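You operate a simulated robot arm through the tools that you are given. There is no shell and no other tool. Be economical: measure what you need, move in short steps, check, and stop when the job is done.

The job below is to be done with a simulated robot arm. You get a single attempt, and the scene is never put back.

Task
Take the soap cage from the top of the dryer and leave it in the blue bucket.

Only the result counts: the job must be done as asked and must still hold three seconds after the hand-in. Knocking over, shifting, dropping, spilling or breaking anything else fails it.

Robot
A 7-joint arm with a two-finger parallel gripper, fixed in place. Base frame: the origin is at the foot of the arm, x ahead of it, y to its left, z up; the work surface is at about z = 0. Units: m, degrees, N and s.
With the tool pointing down near the work surface it reaches from about 0.22 to 0.58 m from the base axis. Its first joint turns from -66.0 to 66.0 degrees. Payload 2.5 kg.
The TCP is the grasp point between the finger pads, 0.023 m short of the fingertips. In the tool frame z runs along the fingers and y along their closing line. The gripper opens to 0.094 m. The fingers are 0.038 m wide and 0.01 m thick; the gripper's body (0.054 by 0.096 m) begins 0.039 m behind the TCP.
Orientation is that of the tool frame in the base frame, as a unit quaternion [x, y, z, w]. With the fingers straight down and closing along the base's y, the tool's x points along the base's -x, its y along +y and its z along -z.

Tools
- The arm moves only by the tool jog_arm. Its argument "moves" is a list of rows, each a list of 7 numbers: the shift along the tool's x, y, z in cm, then the turn, a rotation vector about the tool's x, y, z in degrees, then the finger opening in cm, from 0 to 9.4. In form: [[tx, ty, tz, ax, ay, az, hand], ...]. A call has 1 to 8 rows; each row is the pose to reach, as a shift and turn from the pose commanded when the call began, along the tool's axes at that moment. A row lasts 0.2 s, in which the tool goes at most 0.05 m and 8.6 degrees; a call with a longer step from one row to the next is refused whole, and so is a gripper value outside its range. Where a pose cannot be reached the arm comes as near as it can. A force on the tool above 40 N (or 10 N above the force at the start of the call, whichever is more), or a blocked arm, ends the call early, and 0.2 s more pass. The fingers move at their own pace (about 0.108 m/s each) and stop on an object; they squeeze with about 35 N. The grip force told is the motor's: it shows also when the fingers shut on nothing. Time passes only in rows, and 0.2 s behind the last, so rows that repeat a pose let the fingers close. The reply holds the time, the measured pose of the TCP, the force on the tool along the base axes, the opening and the grip force, in the units named above and with some noise.
- Cameras (640 x 400 px; columns grow to the right, rows downward): "scene" is fixed at [0.117, -0.3987, 0.5626]; the picture's right is [0.86, -0.51, 0.00], its down [-0.19, -0.32, -0.93] and it looks along [0.47, 0.80, -0.37] (base axes); focal length 353 px, centre (320, 200). "wrist" rides on the gripper at [0.086, 0.016, -0.075] in the tool frame; the picture's right is [-0.18, 0.98, 0.00], its down [-0.58, -0.11, -0.81] and it looks along [-0.79, -0.15, 0.59] (tool axes); focal length 243 px, centre (320, 200). There is no depth. A picture from a camera that has moved, and an enlarged one, comes with that camera's place and axes in the base frame and with its lens.
- get_image(camera): a new picture of that camera. The clock stands still meanwhile.
- inspect(camera, box): a new picture of the part [left, top, right, bottom] of that camera's present view, enlarged. The clock stands still meanwhile.
- job_done(): hands the job in; it is judged then, once.

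Work in short steps. Places have to be worked out from the pictures, the camera data and where the tool is seen: move nearer, look again, correct. Check each grasp and each placing, and mend what went wrong. You have 90 turns and 46 pictures in all, those below and enlarged ones among them. Open the gripper and draw the arm clear of the work before you hand the job in, unless the task says otherwise; then end with one line.

The tools are called after ">>>" as a command line: name --pt "numbers of a row" for each row, then --argument value for the rest, lists and objects as JSON in quotes. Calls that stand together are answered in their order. jog_arm: Moves the arm, as the interface text tells. Its arguments: {"type":"object","properties":{"moves":{"type":"array","items":{"type":"array","items":{"type":"number"}}}},"required":["moves"]} The other tools are called the same way: get_image (camera) takes a picture; inspect (camera, box) takes an enlarged picture of a part of a camera's view; job_done () hands the job in.

At the start:

```text
clock: 0.0
position: [0.361, 0.1535, 0.4735]
tool_rot: [0.0, 1.0, 0.0, -0.001]
ft_force: [-0.2, 0.4, -0.7]
width: 0.0942
grasp_force: 0.0
```

scene: 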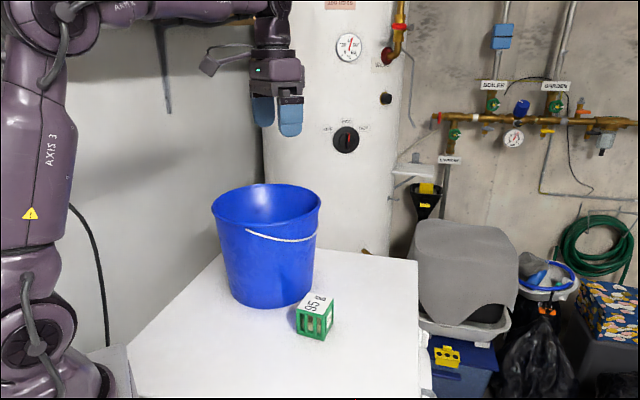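
wrist: 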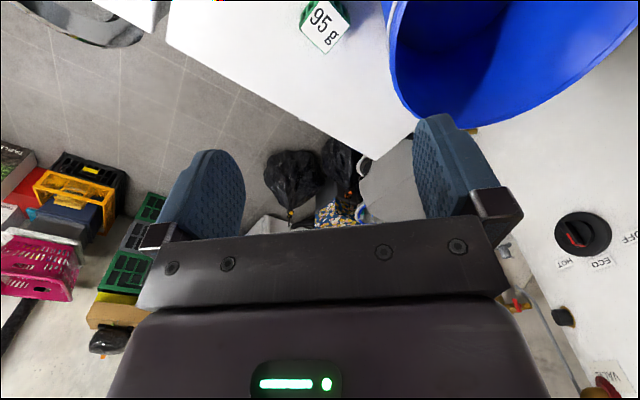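

The cage sits on the dryer's front, right of the bucket, at roughly (0.43, 0.14). I'll enlarge it in both cameras to measure it.

>>> inspect --camera "scene" --box '[200, 170, 360, 350]'

>>> inspect --camera "wrist" --box '[260, 0, 420, 100]'

```text
2.22 times, centred on (280, 260) of scene
camera zoom: at [0.117, -0.3987, 0.5626], right [0.86, -0.51, 0.0], down [-0.19, -0.32, -0.93], along [0.47, 0.8, -0.37], focal length 784 px, centre (409, 67)
```

zoom: 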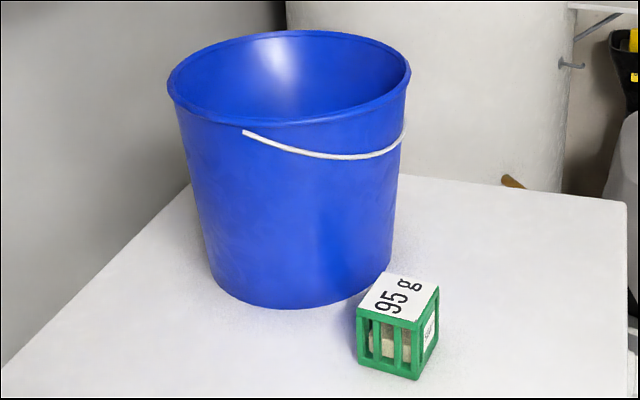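

```text
4.00 times, centred on (340, 50) of wrist
camera zoom: at [0.2748, 0.1707, 0.5491], right [0.18, 0.98, 0.0], down [0.58, -0.11, 0.81], along [0.79, -0.15, -0.59], focal length 970 px, centre (240, 800)
```

zoom: 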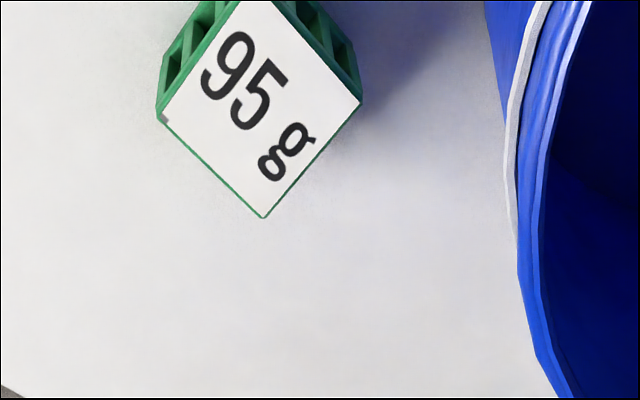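

From the scene picture the cage is about a 6 cm cube, centred near (0.433, 0.149) and turned about 37°. The bucket is around (0.40, 0.35), with its rim at z≈0.24 and radius ≈0.135. I'll move above the cage at z≈0.32 and yaw 37°, which keeps the camera side away from the bucket.

>>> jog_arm --pt "-1.4 -0.1 3 0 0 -7.4 9.4" --pt "-2.8 -0.2 6 0 0 -14.8 9.4" --pt "-4.2 -0.3 9 0 0 -22.2 9.4" --pt "-5.6 -0.4 12 0 0 -29.6 9.4" --pt "-7.2 -0.5 15 0 0 -37 9.4" --pt "-7.2 -0.5 15 0 0 -37 9.4"

>>> get_image --camera "wrist"

>>> get_image --camera "scene"

```text
clock: 1.4
position: [0.4322, 0.1496, 0.3227]
tool_rot: [-0.319, 0.948, 0.0, 0.0]
ft_force: [-0.4, 0.6, 0.4]
width: 0.094
grasp_force: 0.1
```

```text
41 pictures are left
camera wrist: at [0.3545, 0.111, 0.3988], right [-0.45, 0.89, 0.0], down [0.53, 0.26, 0.81], along [0.72, 0.36, -0.59], focal length 243 px, centre (320, 200)
```

wrist: 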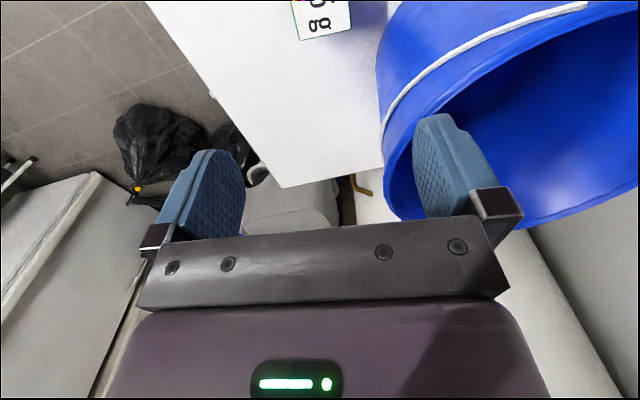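

```text
40 pictures are left
```

scene: 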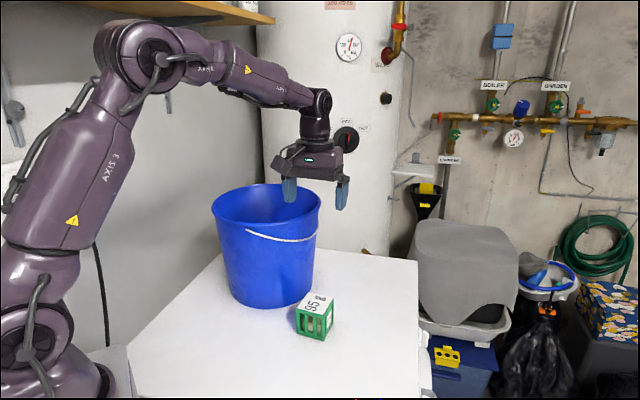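

The far edge of the cage confirms yaw 37° and a side of about 0.06, with the centre near (0.4347, 0.151). I'll descend halfway with an 8.2 cm opening and check the clearance to the bucket.

>>> jog_arm --pt "-0.3 0 4 0 0 0 8.2" --pt "-0.3 0 8 0 0 0 8.2" --pt "-0.3 0 12 0 0 0 8.2" --pt "-0.3 0 16 0 0 0 8.2" --pt "-0.3 0 18.5 0 0 0 8.2" --pt "-0.3 0 18.5 0 0 0 8.2"

>>> get_image --camera "wrist"

>>> get_image --camera "scene"

```text
clock: 2.8
position: [0.4354, 0.1508, 0.1383]
tool_rot: [-0.318, 0.948, 0.0, 0.0]
ft_force: [0.0, -0.8, 0.6]
width: 0.0817
grasp_force: 0.1
```

```text
39 pictures are left
camera wrist: at [0.3567, 0.112, 0.2135], right [-0.45, 0.9, 0.0], down [0.53, 0.26, 0.81], along [0.72, 0.36, -0.59], focal length 243 px, centre (320, 200)
```

wrist: 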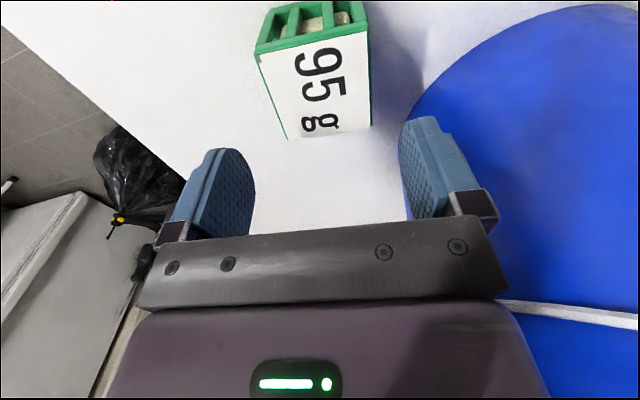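

```text
38 pictures are left
```

scene: 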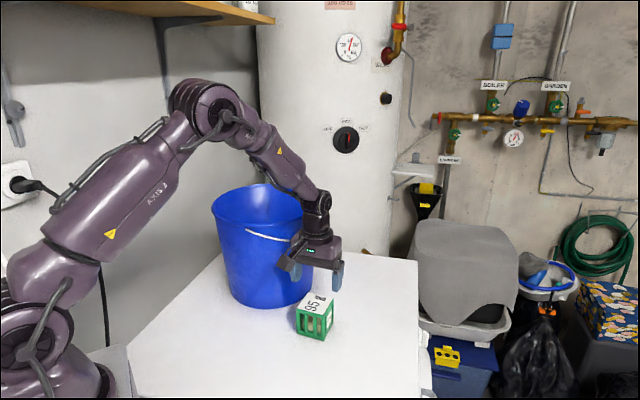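

The cage top is centred at about (0.434, 0.151), and the fingers straddle it with about 1 cm to spare on each side. The gripper body clears the rim by about 2 cm, so I'll descend to z≈0.043.

>>> jog_arm --pt "0 0 2.5 0 0 0 8.2" --pt "0 0 5 0 0 0 8.2" --pt "0 0 7.5 0 0 0 8.2" --pt "0 0 9.5 0 0 0 8.2" --pt "0 0 9.5 0 0 0 8.2"

>>> get_image --camera "wrist"

>>> inspect --camera "scene" --box '[200, 170, 400, 350]'

```text
clock: 4.0
position: [0.4352, 0.1504, 0.0421]
tool_rot: [-0.317, 0.948, 0.0, 0.0]
ft_force: [-0.1, -0.6, 0.4]
width: 0.0819
grasp_force: 0.1
```

```text
37 pictures are left
camera wrist: at [0.3575, 0.1124, 0.1187], right [-0.45, 0.9, 0.0], down [0.53, 0.26, 0.81], along [0.72, 0.36, -0.59], focal length 243 px, centre (320, 200)
```

wrist: 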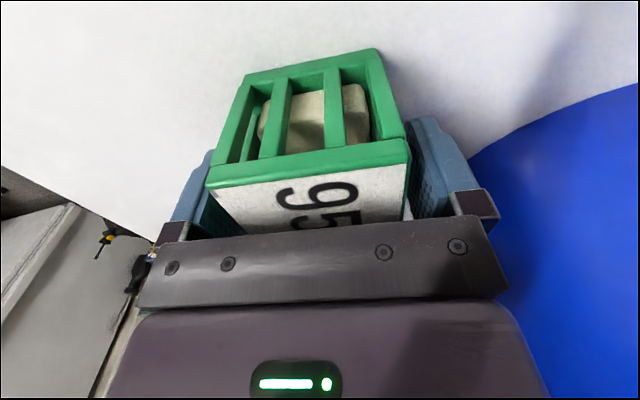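

```text
2.22 times, centred on (300, 260) of scene
camera zoom: at [0.117, -0.3987, 0.5626], right [0.86, -0.51, 0.0], down [-0.19, -0.32, -0.93], along [0.47, 0.8, -0.37], focal length 784 px, centre (364, 67)
```

zoom: 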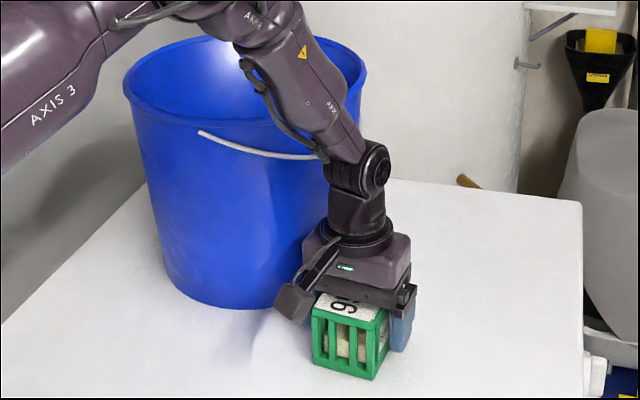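

The cage is between the fingers. I'll close on it and leave time for the grip to settle.

>>> jog_arm --pt "0 0 0 0 0 0 5" --pt "0 0 0 0 0 0 4" --pt "0 0 0 0 0 0 4"

```text
clock: 4.8
position: [0.4358, 0.1511, 0.0436]
tool_rot: [-0.317, 0.948, 0.0, 0.0]
ft_force: [0.1, 0.5, -1.1]
width: 0.0638
grasp_force: 35.1
```

The grip holds at a width of 0.064 m and 35 N. I'll lift straight up by about 31 cm.

>>> jog_arm --pt "0 0 -2 0 0 0 4" --pt "0 0 -6 0 0 0 4" --pt "0 0 -10.5 0 0 0 4" --pt "0 0 -15 0 0 0 4" --pt "0 0 -19.5 0 0 0 4" --pt "0 0 -24 0 0 0 4" --pt "0 0 -28 0 0 0 4" --pt "0 0 -31 0 0 0 4"

>>> get_image --camera "scene"

>>> get_image --camera "wrist"

```text
clock: 6.6
position: [0.4364, 0.1503, 0.3557]
tool_rot: [-0.319, 0.948, 0.0, 0.0]
ft_force: [0.1, 0.8, -1.8]
width: 0.0637
grasp_force: 35.7
```

```text
35 pictures are left
```

scene: 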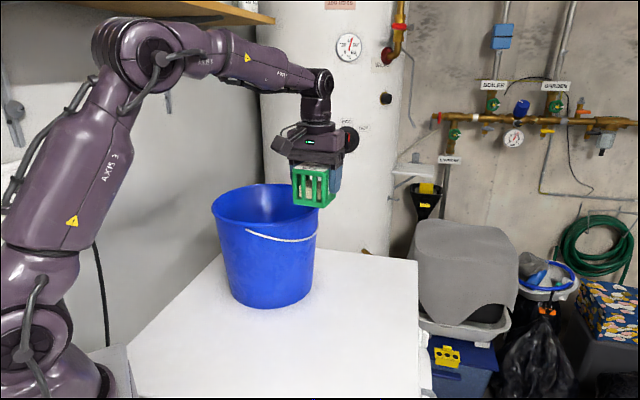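

```text
34 pictures are left
camera wrist: at [0.3571, 0.1116, 0.4301], right [-0.45, 0.9, 0.0], down [0.53, 0.26, 0.81], along [0.72, 0.36, -0.59], focal length 243 px, centre (320, 200)
```

wrist: 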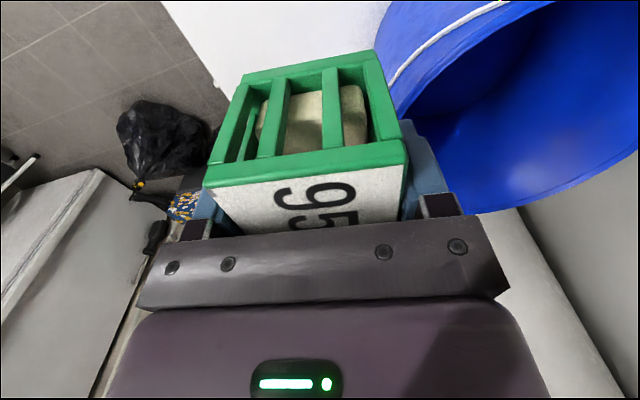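

The cage is held and its bottom is at about z = 0.31, above the rim at about 0.244. I'll move over the bucket's centre near (0.405, 0.348), staying at this height.

>>> jog_arm --pt "-1.8 3.5 0 0 0 0 4" --pt "-3.6 7.1 0 0 0 0 4" --pt "-5.4 10.6 0 0 0 0 4" --pt "-7.2 14.2 0 0 0 0 4" --pt "-8.9 17.7 0 0 0 0 4" --pt "-8.9 17.7 0 0 0 0 4"

>>> get_image --camera "scene"

>>> get_image --camera "wrist"

```text
clock: 8.0
position: [0.3999, 0.3465, 0.354]
tool_rot: [-0.317, 0.948, 0.001, 0.0]
ft_force: [-0.4, -0.4, -2.3]
width: 0.0636
grasp_force: 34.9
```

```text
33 pictures are left
```

scene: 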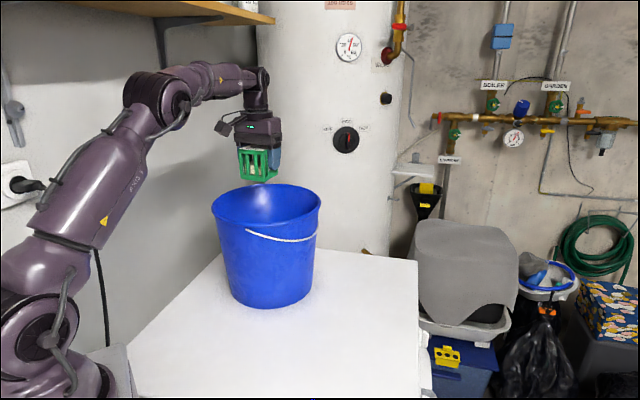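

```text
32 pictures are left
camera wrist: at [0.3212, 0.3082, 0.4296], right [-0.44, 0.9, 0.0], down [0.53, 0.26, 0.81], along [0.72, 0.36, -0.59], focal length 243 px, centre (320, 200)
```

wrist: 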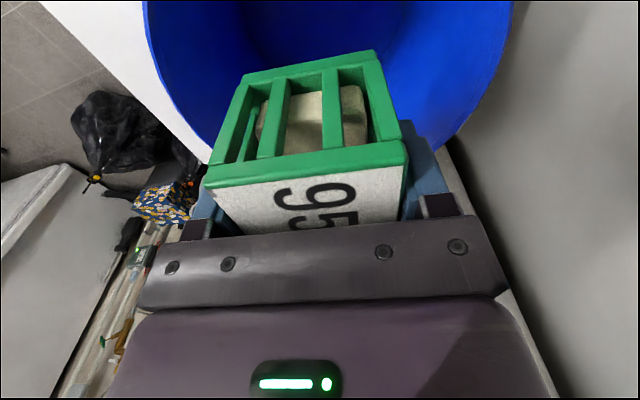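

Fitting the rim from this picture puts the bucket centre near (0.413, 0.355) with radius about 0.133. I'll shift 3 cm outward, which gives the camera room on the base side, then lower partway and check.

>>> jog_arm --pt "-1.5 0 0 0 0 0 4" --pt "-3 0 0 0 0 0 4" --pt "-3 0 4 0 0 0 4" --pt "-3 0 8 0 0 0 4" --pt "-3 0 11 0 0 0 4" --pt "-3 0 11 0 0 0 4"

>>> get_image --camera "scene"

>>> get_image --camera "wrist"

```text
clock: 9.4
position: [0.4243, 0.3647, 0.2435]
tool_rot: [-0.317, 0.949, 0.0, 0.0]
ft_force: [0.3, 0.0, -1.4]
width: 0.0636
grasp_force: 35.4
```

```text
31 pictures are left
```

scene: 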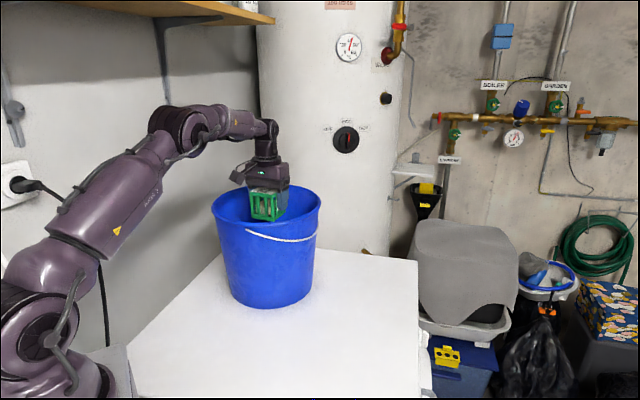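

```text
30 pictures are left
camera wrist: at [0.3455, 0.3257, 0.3189], right [-0.45, 0.9, 0.0], down [0.53, 0.26, 0.81], along [0.72, 0.36, -0.59], focal length 243 px, centre (320, 200)
```

wrist: 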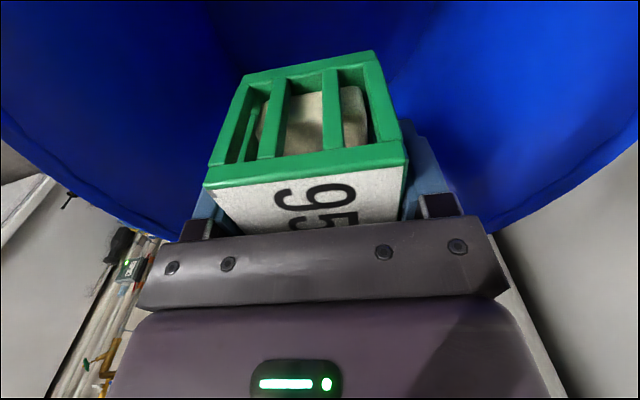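

The cage is inside the rim and centred side to side. I'll lower another 8 cm and check the camera bracket's clearance.

>>> jog_arm --pt "0 0 2 0 0 0 4" --pt "0 0 4 0 0 0 4" --pt "0 0 6 0 0 0 4" --pt "0 0 8 0 0 0 4" --pt "0 0 8 0 0 0 4"

>>> inspect --camera "scene" --box '[180, 100, 340, 320]'

>>> get_image --camera "wrist"

```text
clock: 10.6
position: [0.4237, 0.3628, 0.1624]
tool_rot: [-0.317, 0.948, 0.0, 0.0]
ft_force: [-0.5, -0.2, -1.9]
width: 0.0639
grasp_force: 35.2
```

```text
1.82 times, centred on (260, 210) of scene
camera zoom: at [0.117, -0.3987, 0.5627], right [0.86, -0.51, 0.0], down [-0.19, -0.32, -0.93], along [0.47, 0.8, -0.37], focal length 642 px, centre (429, 182)
```

zoom: 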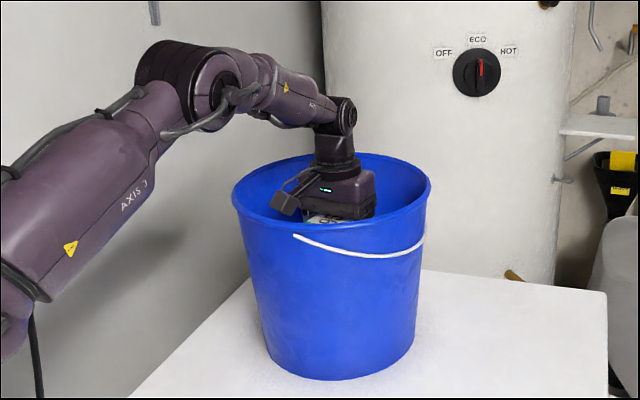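

```text
28 pictures are left
camera wrist: at [0.3452, 0.3251, 0.2384], right [-0.45, 0.9, 0.0], down [0.53, 0.26, 0.81], along [0.72, 0.36, -0.59], focal length 243 px, centre (320, 200)
```

wrist: 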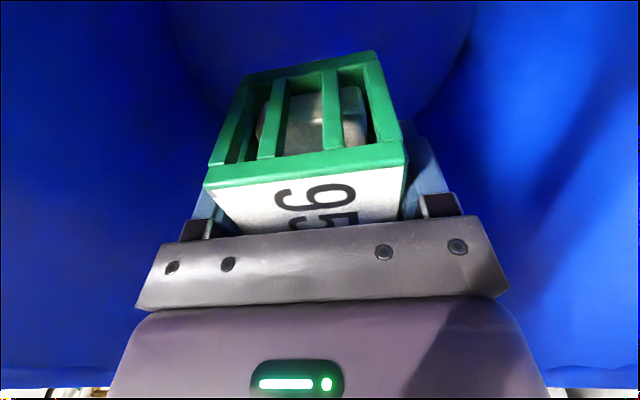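

Everything is inside the bucket with room around it. I'll lower 6 cm more while watching the force, then look at the forearm against the rim.

>>> jog_arm --pt "0 0 1.5 0 0 0 4" --pt "0 0 3 0 0 0 4" --pt "0 0 4.5 0 0 0 4" --pt "0 0 6 0 0 0 4" --pt "0 0 6 0 0 0 4"

>>> inspect --camera "scene" --box '[180, 100, 340, 320]'

>>> get_image --camera "wrist"

```text
clock: 11.8
position: [0.424, 0.3637, 0.1029]
tool_rot: [-0.318, 0.948, 0.0, 0.0]
ft_force: [-0.2, -0.1, -1.6]
width: 0.0638
grasp_force: 35.3
```

```text
1.82 times, centred on (260, 210) of scene
camera zoom: at [0.117, -0.3987, 0.5627], right [0.86, -0.51, 0.0], down [-0.19, -0.32, -0.93], along [0.47, 0.8, -0.37], focal length 642 px, centre (429, 182)
```

zoom: 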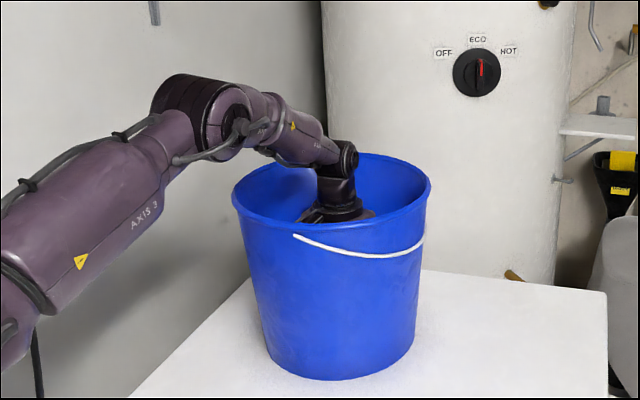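

```text
26 pictures are left
camera wrist: at [0.3451, 0.3253, 0.1788], right [-0.45, 0.9, 0.0], down [0.53, 0.26, 0.81], along [0.72, 0.36, -0.59], focal length 243 px, centre (320, 200)
```

wrist: 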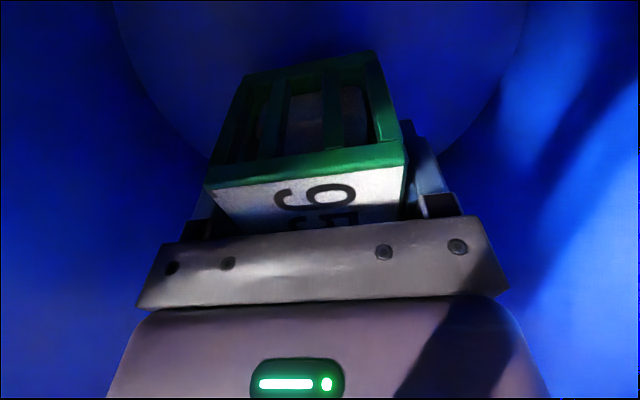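

The forearm still clears the rim by about 4–5 cm. I'll lower another 3.5 cm, which brings the cage's bottom close to the floor of the bucket.

>>> jog_arm --pt "0 0 1 0 0 0 4" --pt "0 0 2 0 0 0 4" --pt "0 0 2.8 0 0 0 4" --pt "0 0 3.5 0 0 0 4" --pt "0 0 3.5 0 0 0 4"

>>> inspect --camera "scene" --box '[180, 100, 340, 320]'

>>> get_image --camera "wrist"

```text
clock: 13.0
position: [0.4252, 0.3647, 0.072]
tool_rot: [-0.318, 0.948, 0.001, 0.005]
ft_force: [6.8, 3.8, 26.5]
width: 0.0638
grasp_force: 34.9
```

```text
1.82 times, centred on (260, 210) of scene
camera zoom: at [0.1168, -0.3988, 0.5626], right [0.86, -0.51, 0.0], down [-0.19, -0.32, -0.93], along [0.47, 0.8, -0.37], focal length 642 px, centre (429, 182)
```

zoom: 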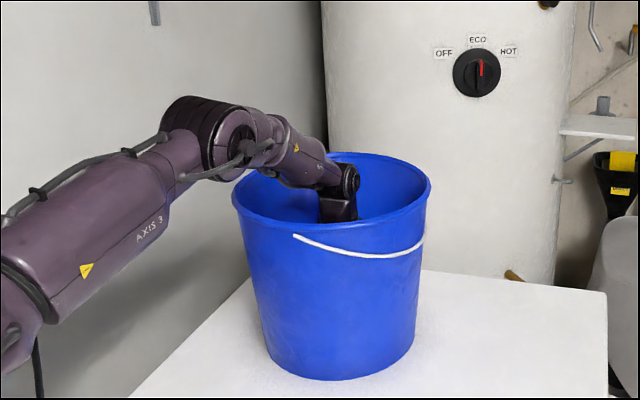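

```text
24 pictures are left
camera wrist: at [0.3466, 0.3262, 0.1463], right [-0.45, 0.9, 0.0], down [0.52, 0.26, 0.81], along [0.73, 0.36, -0.58], focal length 243 px, centre (320, 200)
```

wrist: 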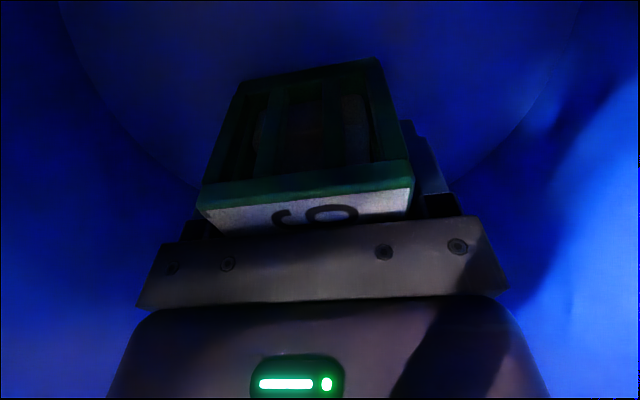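

The upward force and the cage's slip in the grip show it's on the bucket floor. I'll ease up 5 mm to take off the load, then open gently.

>>> jog_arm --pt "0 0 -0.3 0 0 0 4" --pt "0 0 -0.5 0 0 0 4"

```text
clock: 13.6
position: [0.4234, 0.3632, 0.0708]
tool_rot: [-0.319, 0.948, -0.001, -0.001]
ft_force: [1.9, 1.9, 7.1]
width: 0.0639
grasp_force: 35.2
```

The load is down to about 7 N, so I'll open the fingers now.

>>> jog_arm --pt "0 0 0 0 0 0 6.8" --pt "0 0 0 0 0 0 8.2" --pt "0 0 0 0 0 0 8.2"

>>> get_image --camera "wrist"

```text
clock: 14.4
position: [0.4232, 0.3626, 0.0729]
tool_rot: [-0.318, 0.948, 0.001, 0.001]
ft_force: [0.0, -0.2, -0.2]
width: 0.0819
grasp_force: 0.0
```

```text
23 pictures are left
camera wrist: at [0.3451, 0.325, 0.1488], right [-0.45, 0.9, 0.0], down [0.53, 0.26, 0.81], along [0.72, 0.36, -0.59], focal length 243 px, centre (320, 200)
```

wrist: 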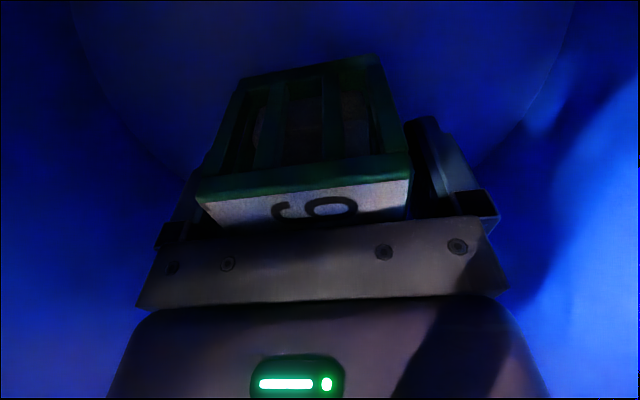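

The cage is standing free between the open fingers. I'll raise the arm straight out, slowly at first.

>>> jog_arm --pt "0 0 -1.5 0 0 0 8.2" --pt "0 0 -4 0 0 0 8.2" --pt "0 0 -8 0 0 0 8.2" --pt "0 0 -12 0 0 0 8.2" --pt "0 0 -16 0 0 0 8.2" --pt "0 0 -20 0 0 0 8.2" --pt "0 0 -24 0 0 0 8.2" --pt "0 0 -28 0 0 0 8.2"

>>> get_image --camera "wrist"

>>> get_image --camera "scene"

```text
clock: 16.2
position: [0.4233, 0.3629, 0.3537]
tool_rot: [-0.318, 0.948, 0.0, 0.0]
ft_force: [0.4, 0.6, 0.1]
width: 0.0822
grasp_force: 0.1
```

```text
22 pictures are left
camera wrist: at [0.3459, 0.3251, 0.4292], right [-0.45, 0.9, 0.0], down [0.53, 0.26, 0.81], along [0.72, 0.36, -0.59], focal length 243 px, centre (320, 200)
```

wrist: 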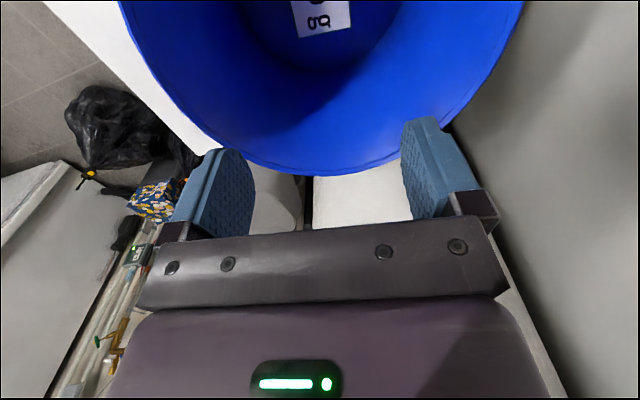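

```text
21 pictures are left
```

scene: 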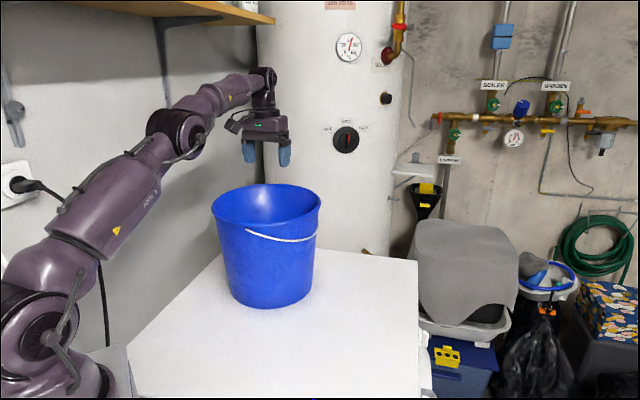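

The cage lies flat on the bucket floor, the bucket hasn't moved, and the arm is clear above with the gripper open. I'll back away a little toward the base, over the rim, and then hand in.

>>> jog_arm --pt "2 0 -3 0 0 0 8.2" --pt "4 -2 -6 0 0 0 8.2" --pt "4 -6 -8 0 0 0 8.2" --pt "4 -10 -8 0 0 0 8.2" --pt "4 -14 -8 0 0 0 8.2" --pt "4 -14 -8 0 0 0 8.2"

```text
clock: 17.6
position: [0.4762, 0.2271, 0.4357]
tool_rot: [-0.318, 0.948, 0.0, 0.0]
ft_force: [-0.1, 0.4, -1.2]
width: 0.0818
grasp_force: 0.2
```

The arm is clear of the bucket with the gripper open, so I'm handing the job in.

>>> job_done

```text
The job is handed in.
```

The soap cage is in the blue bucket, resting flat on its floor; the bucket did not move, and the arm is clear with the gripper open.
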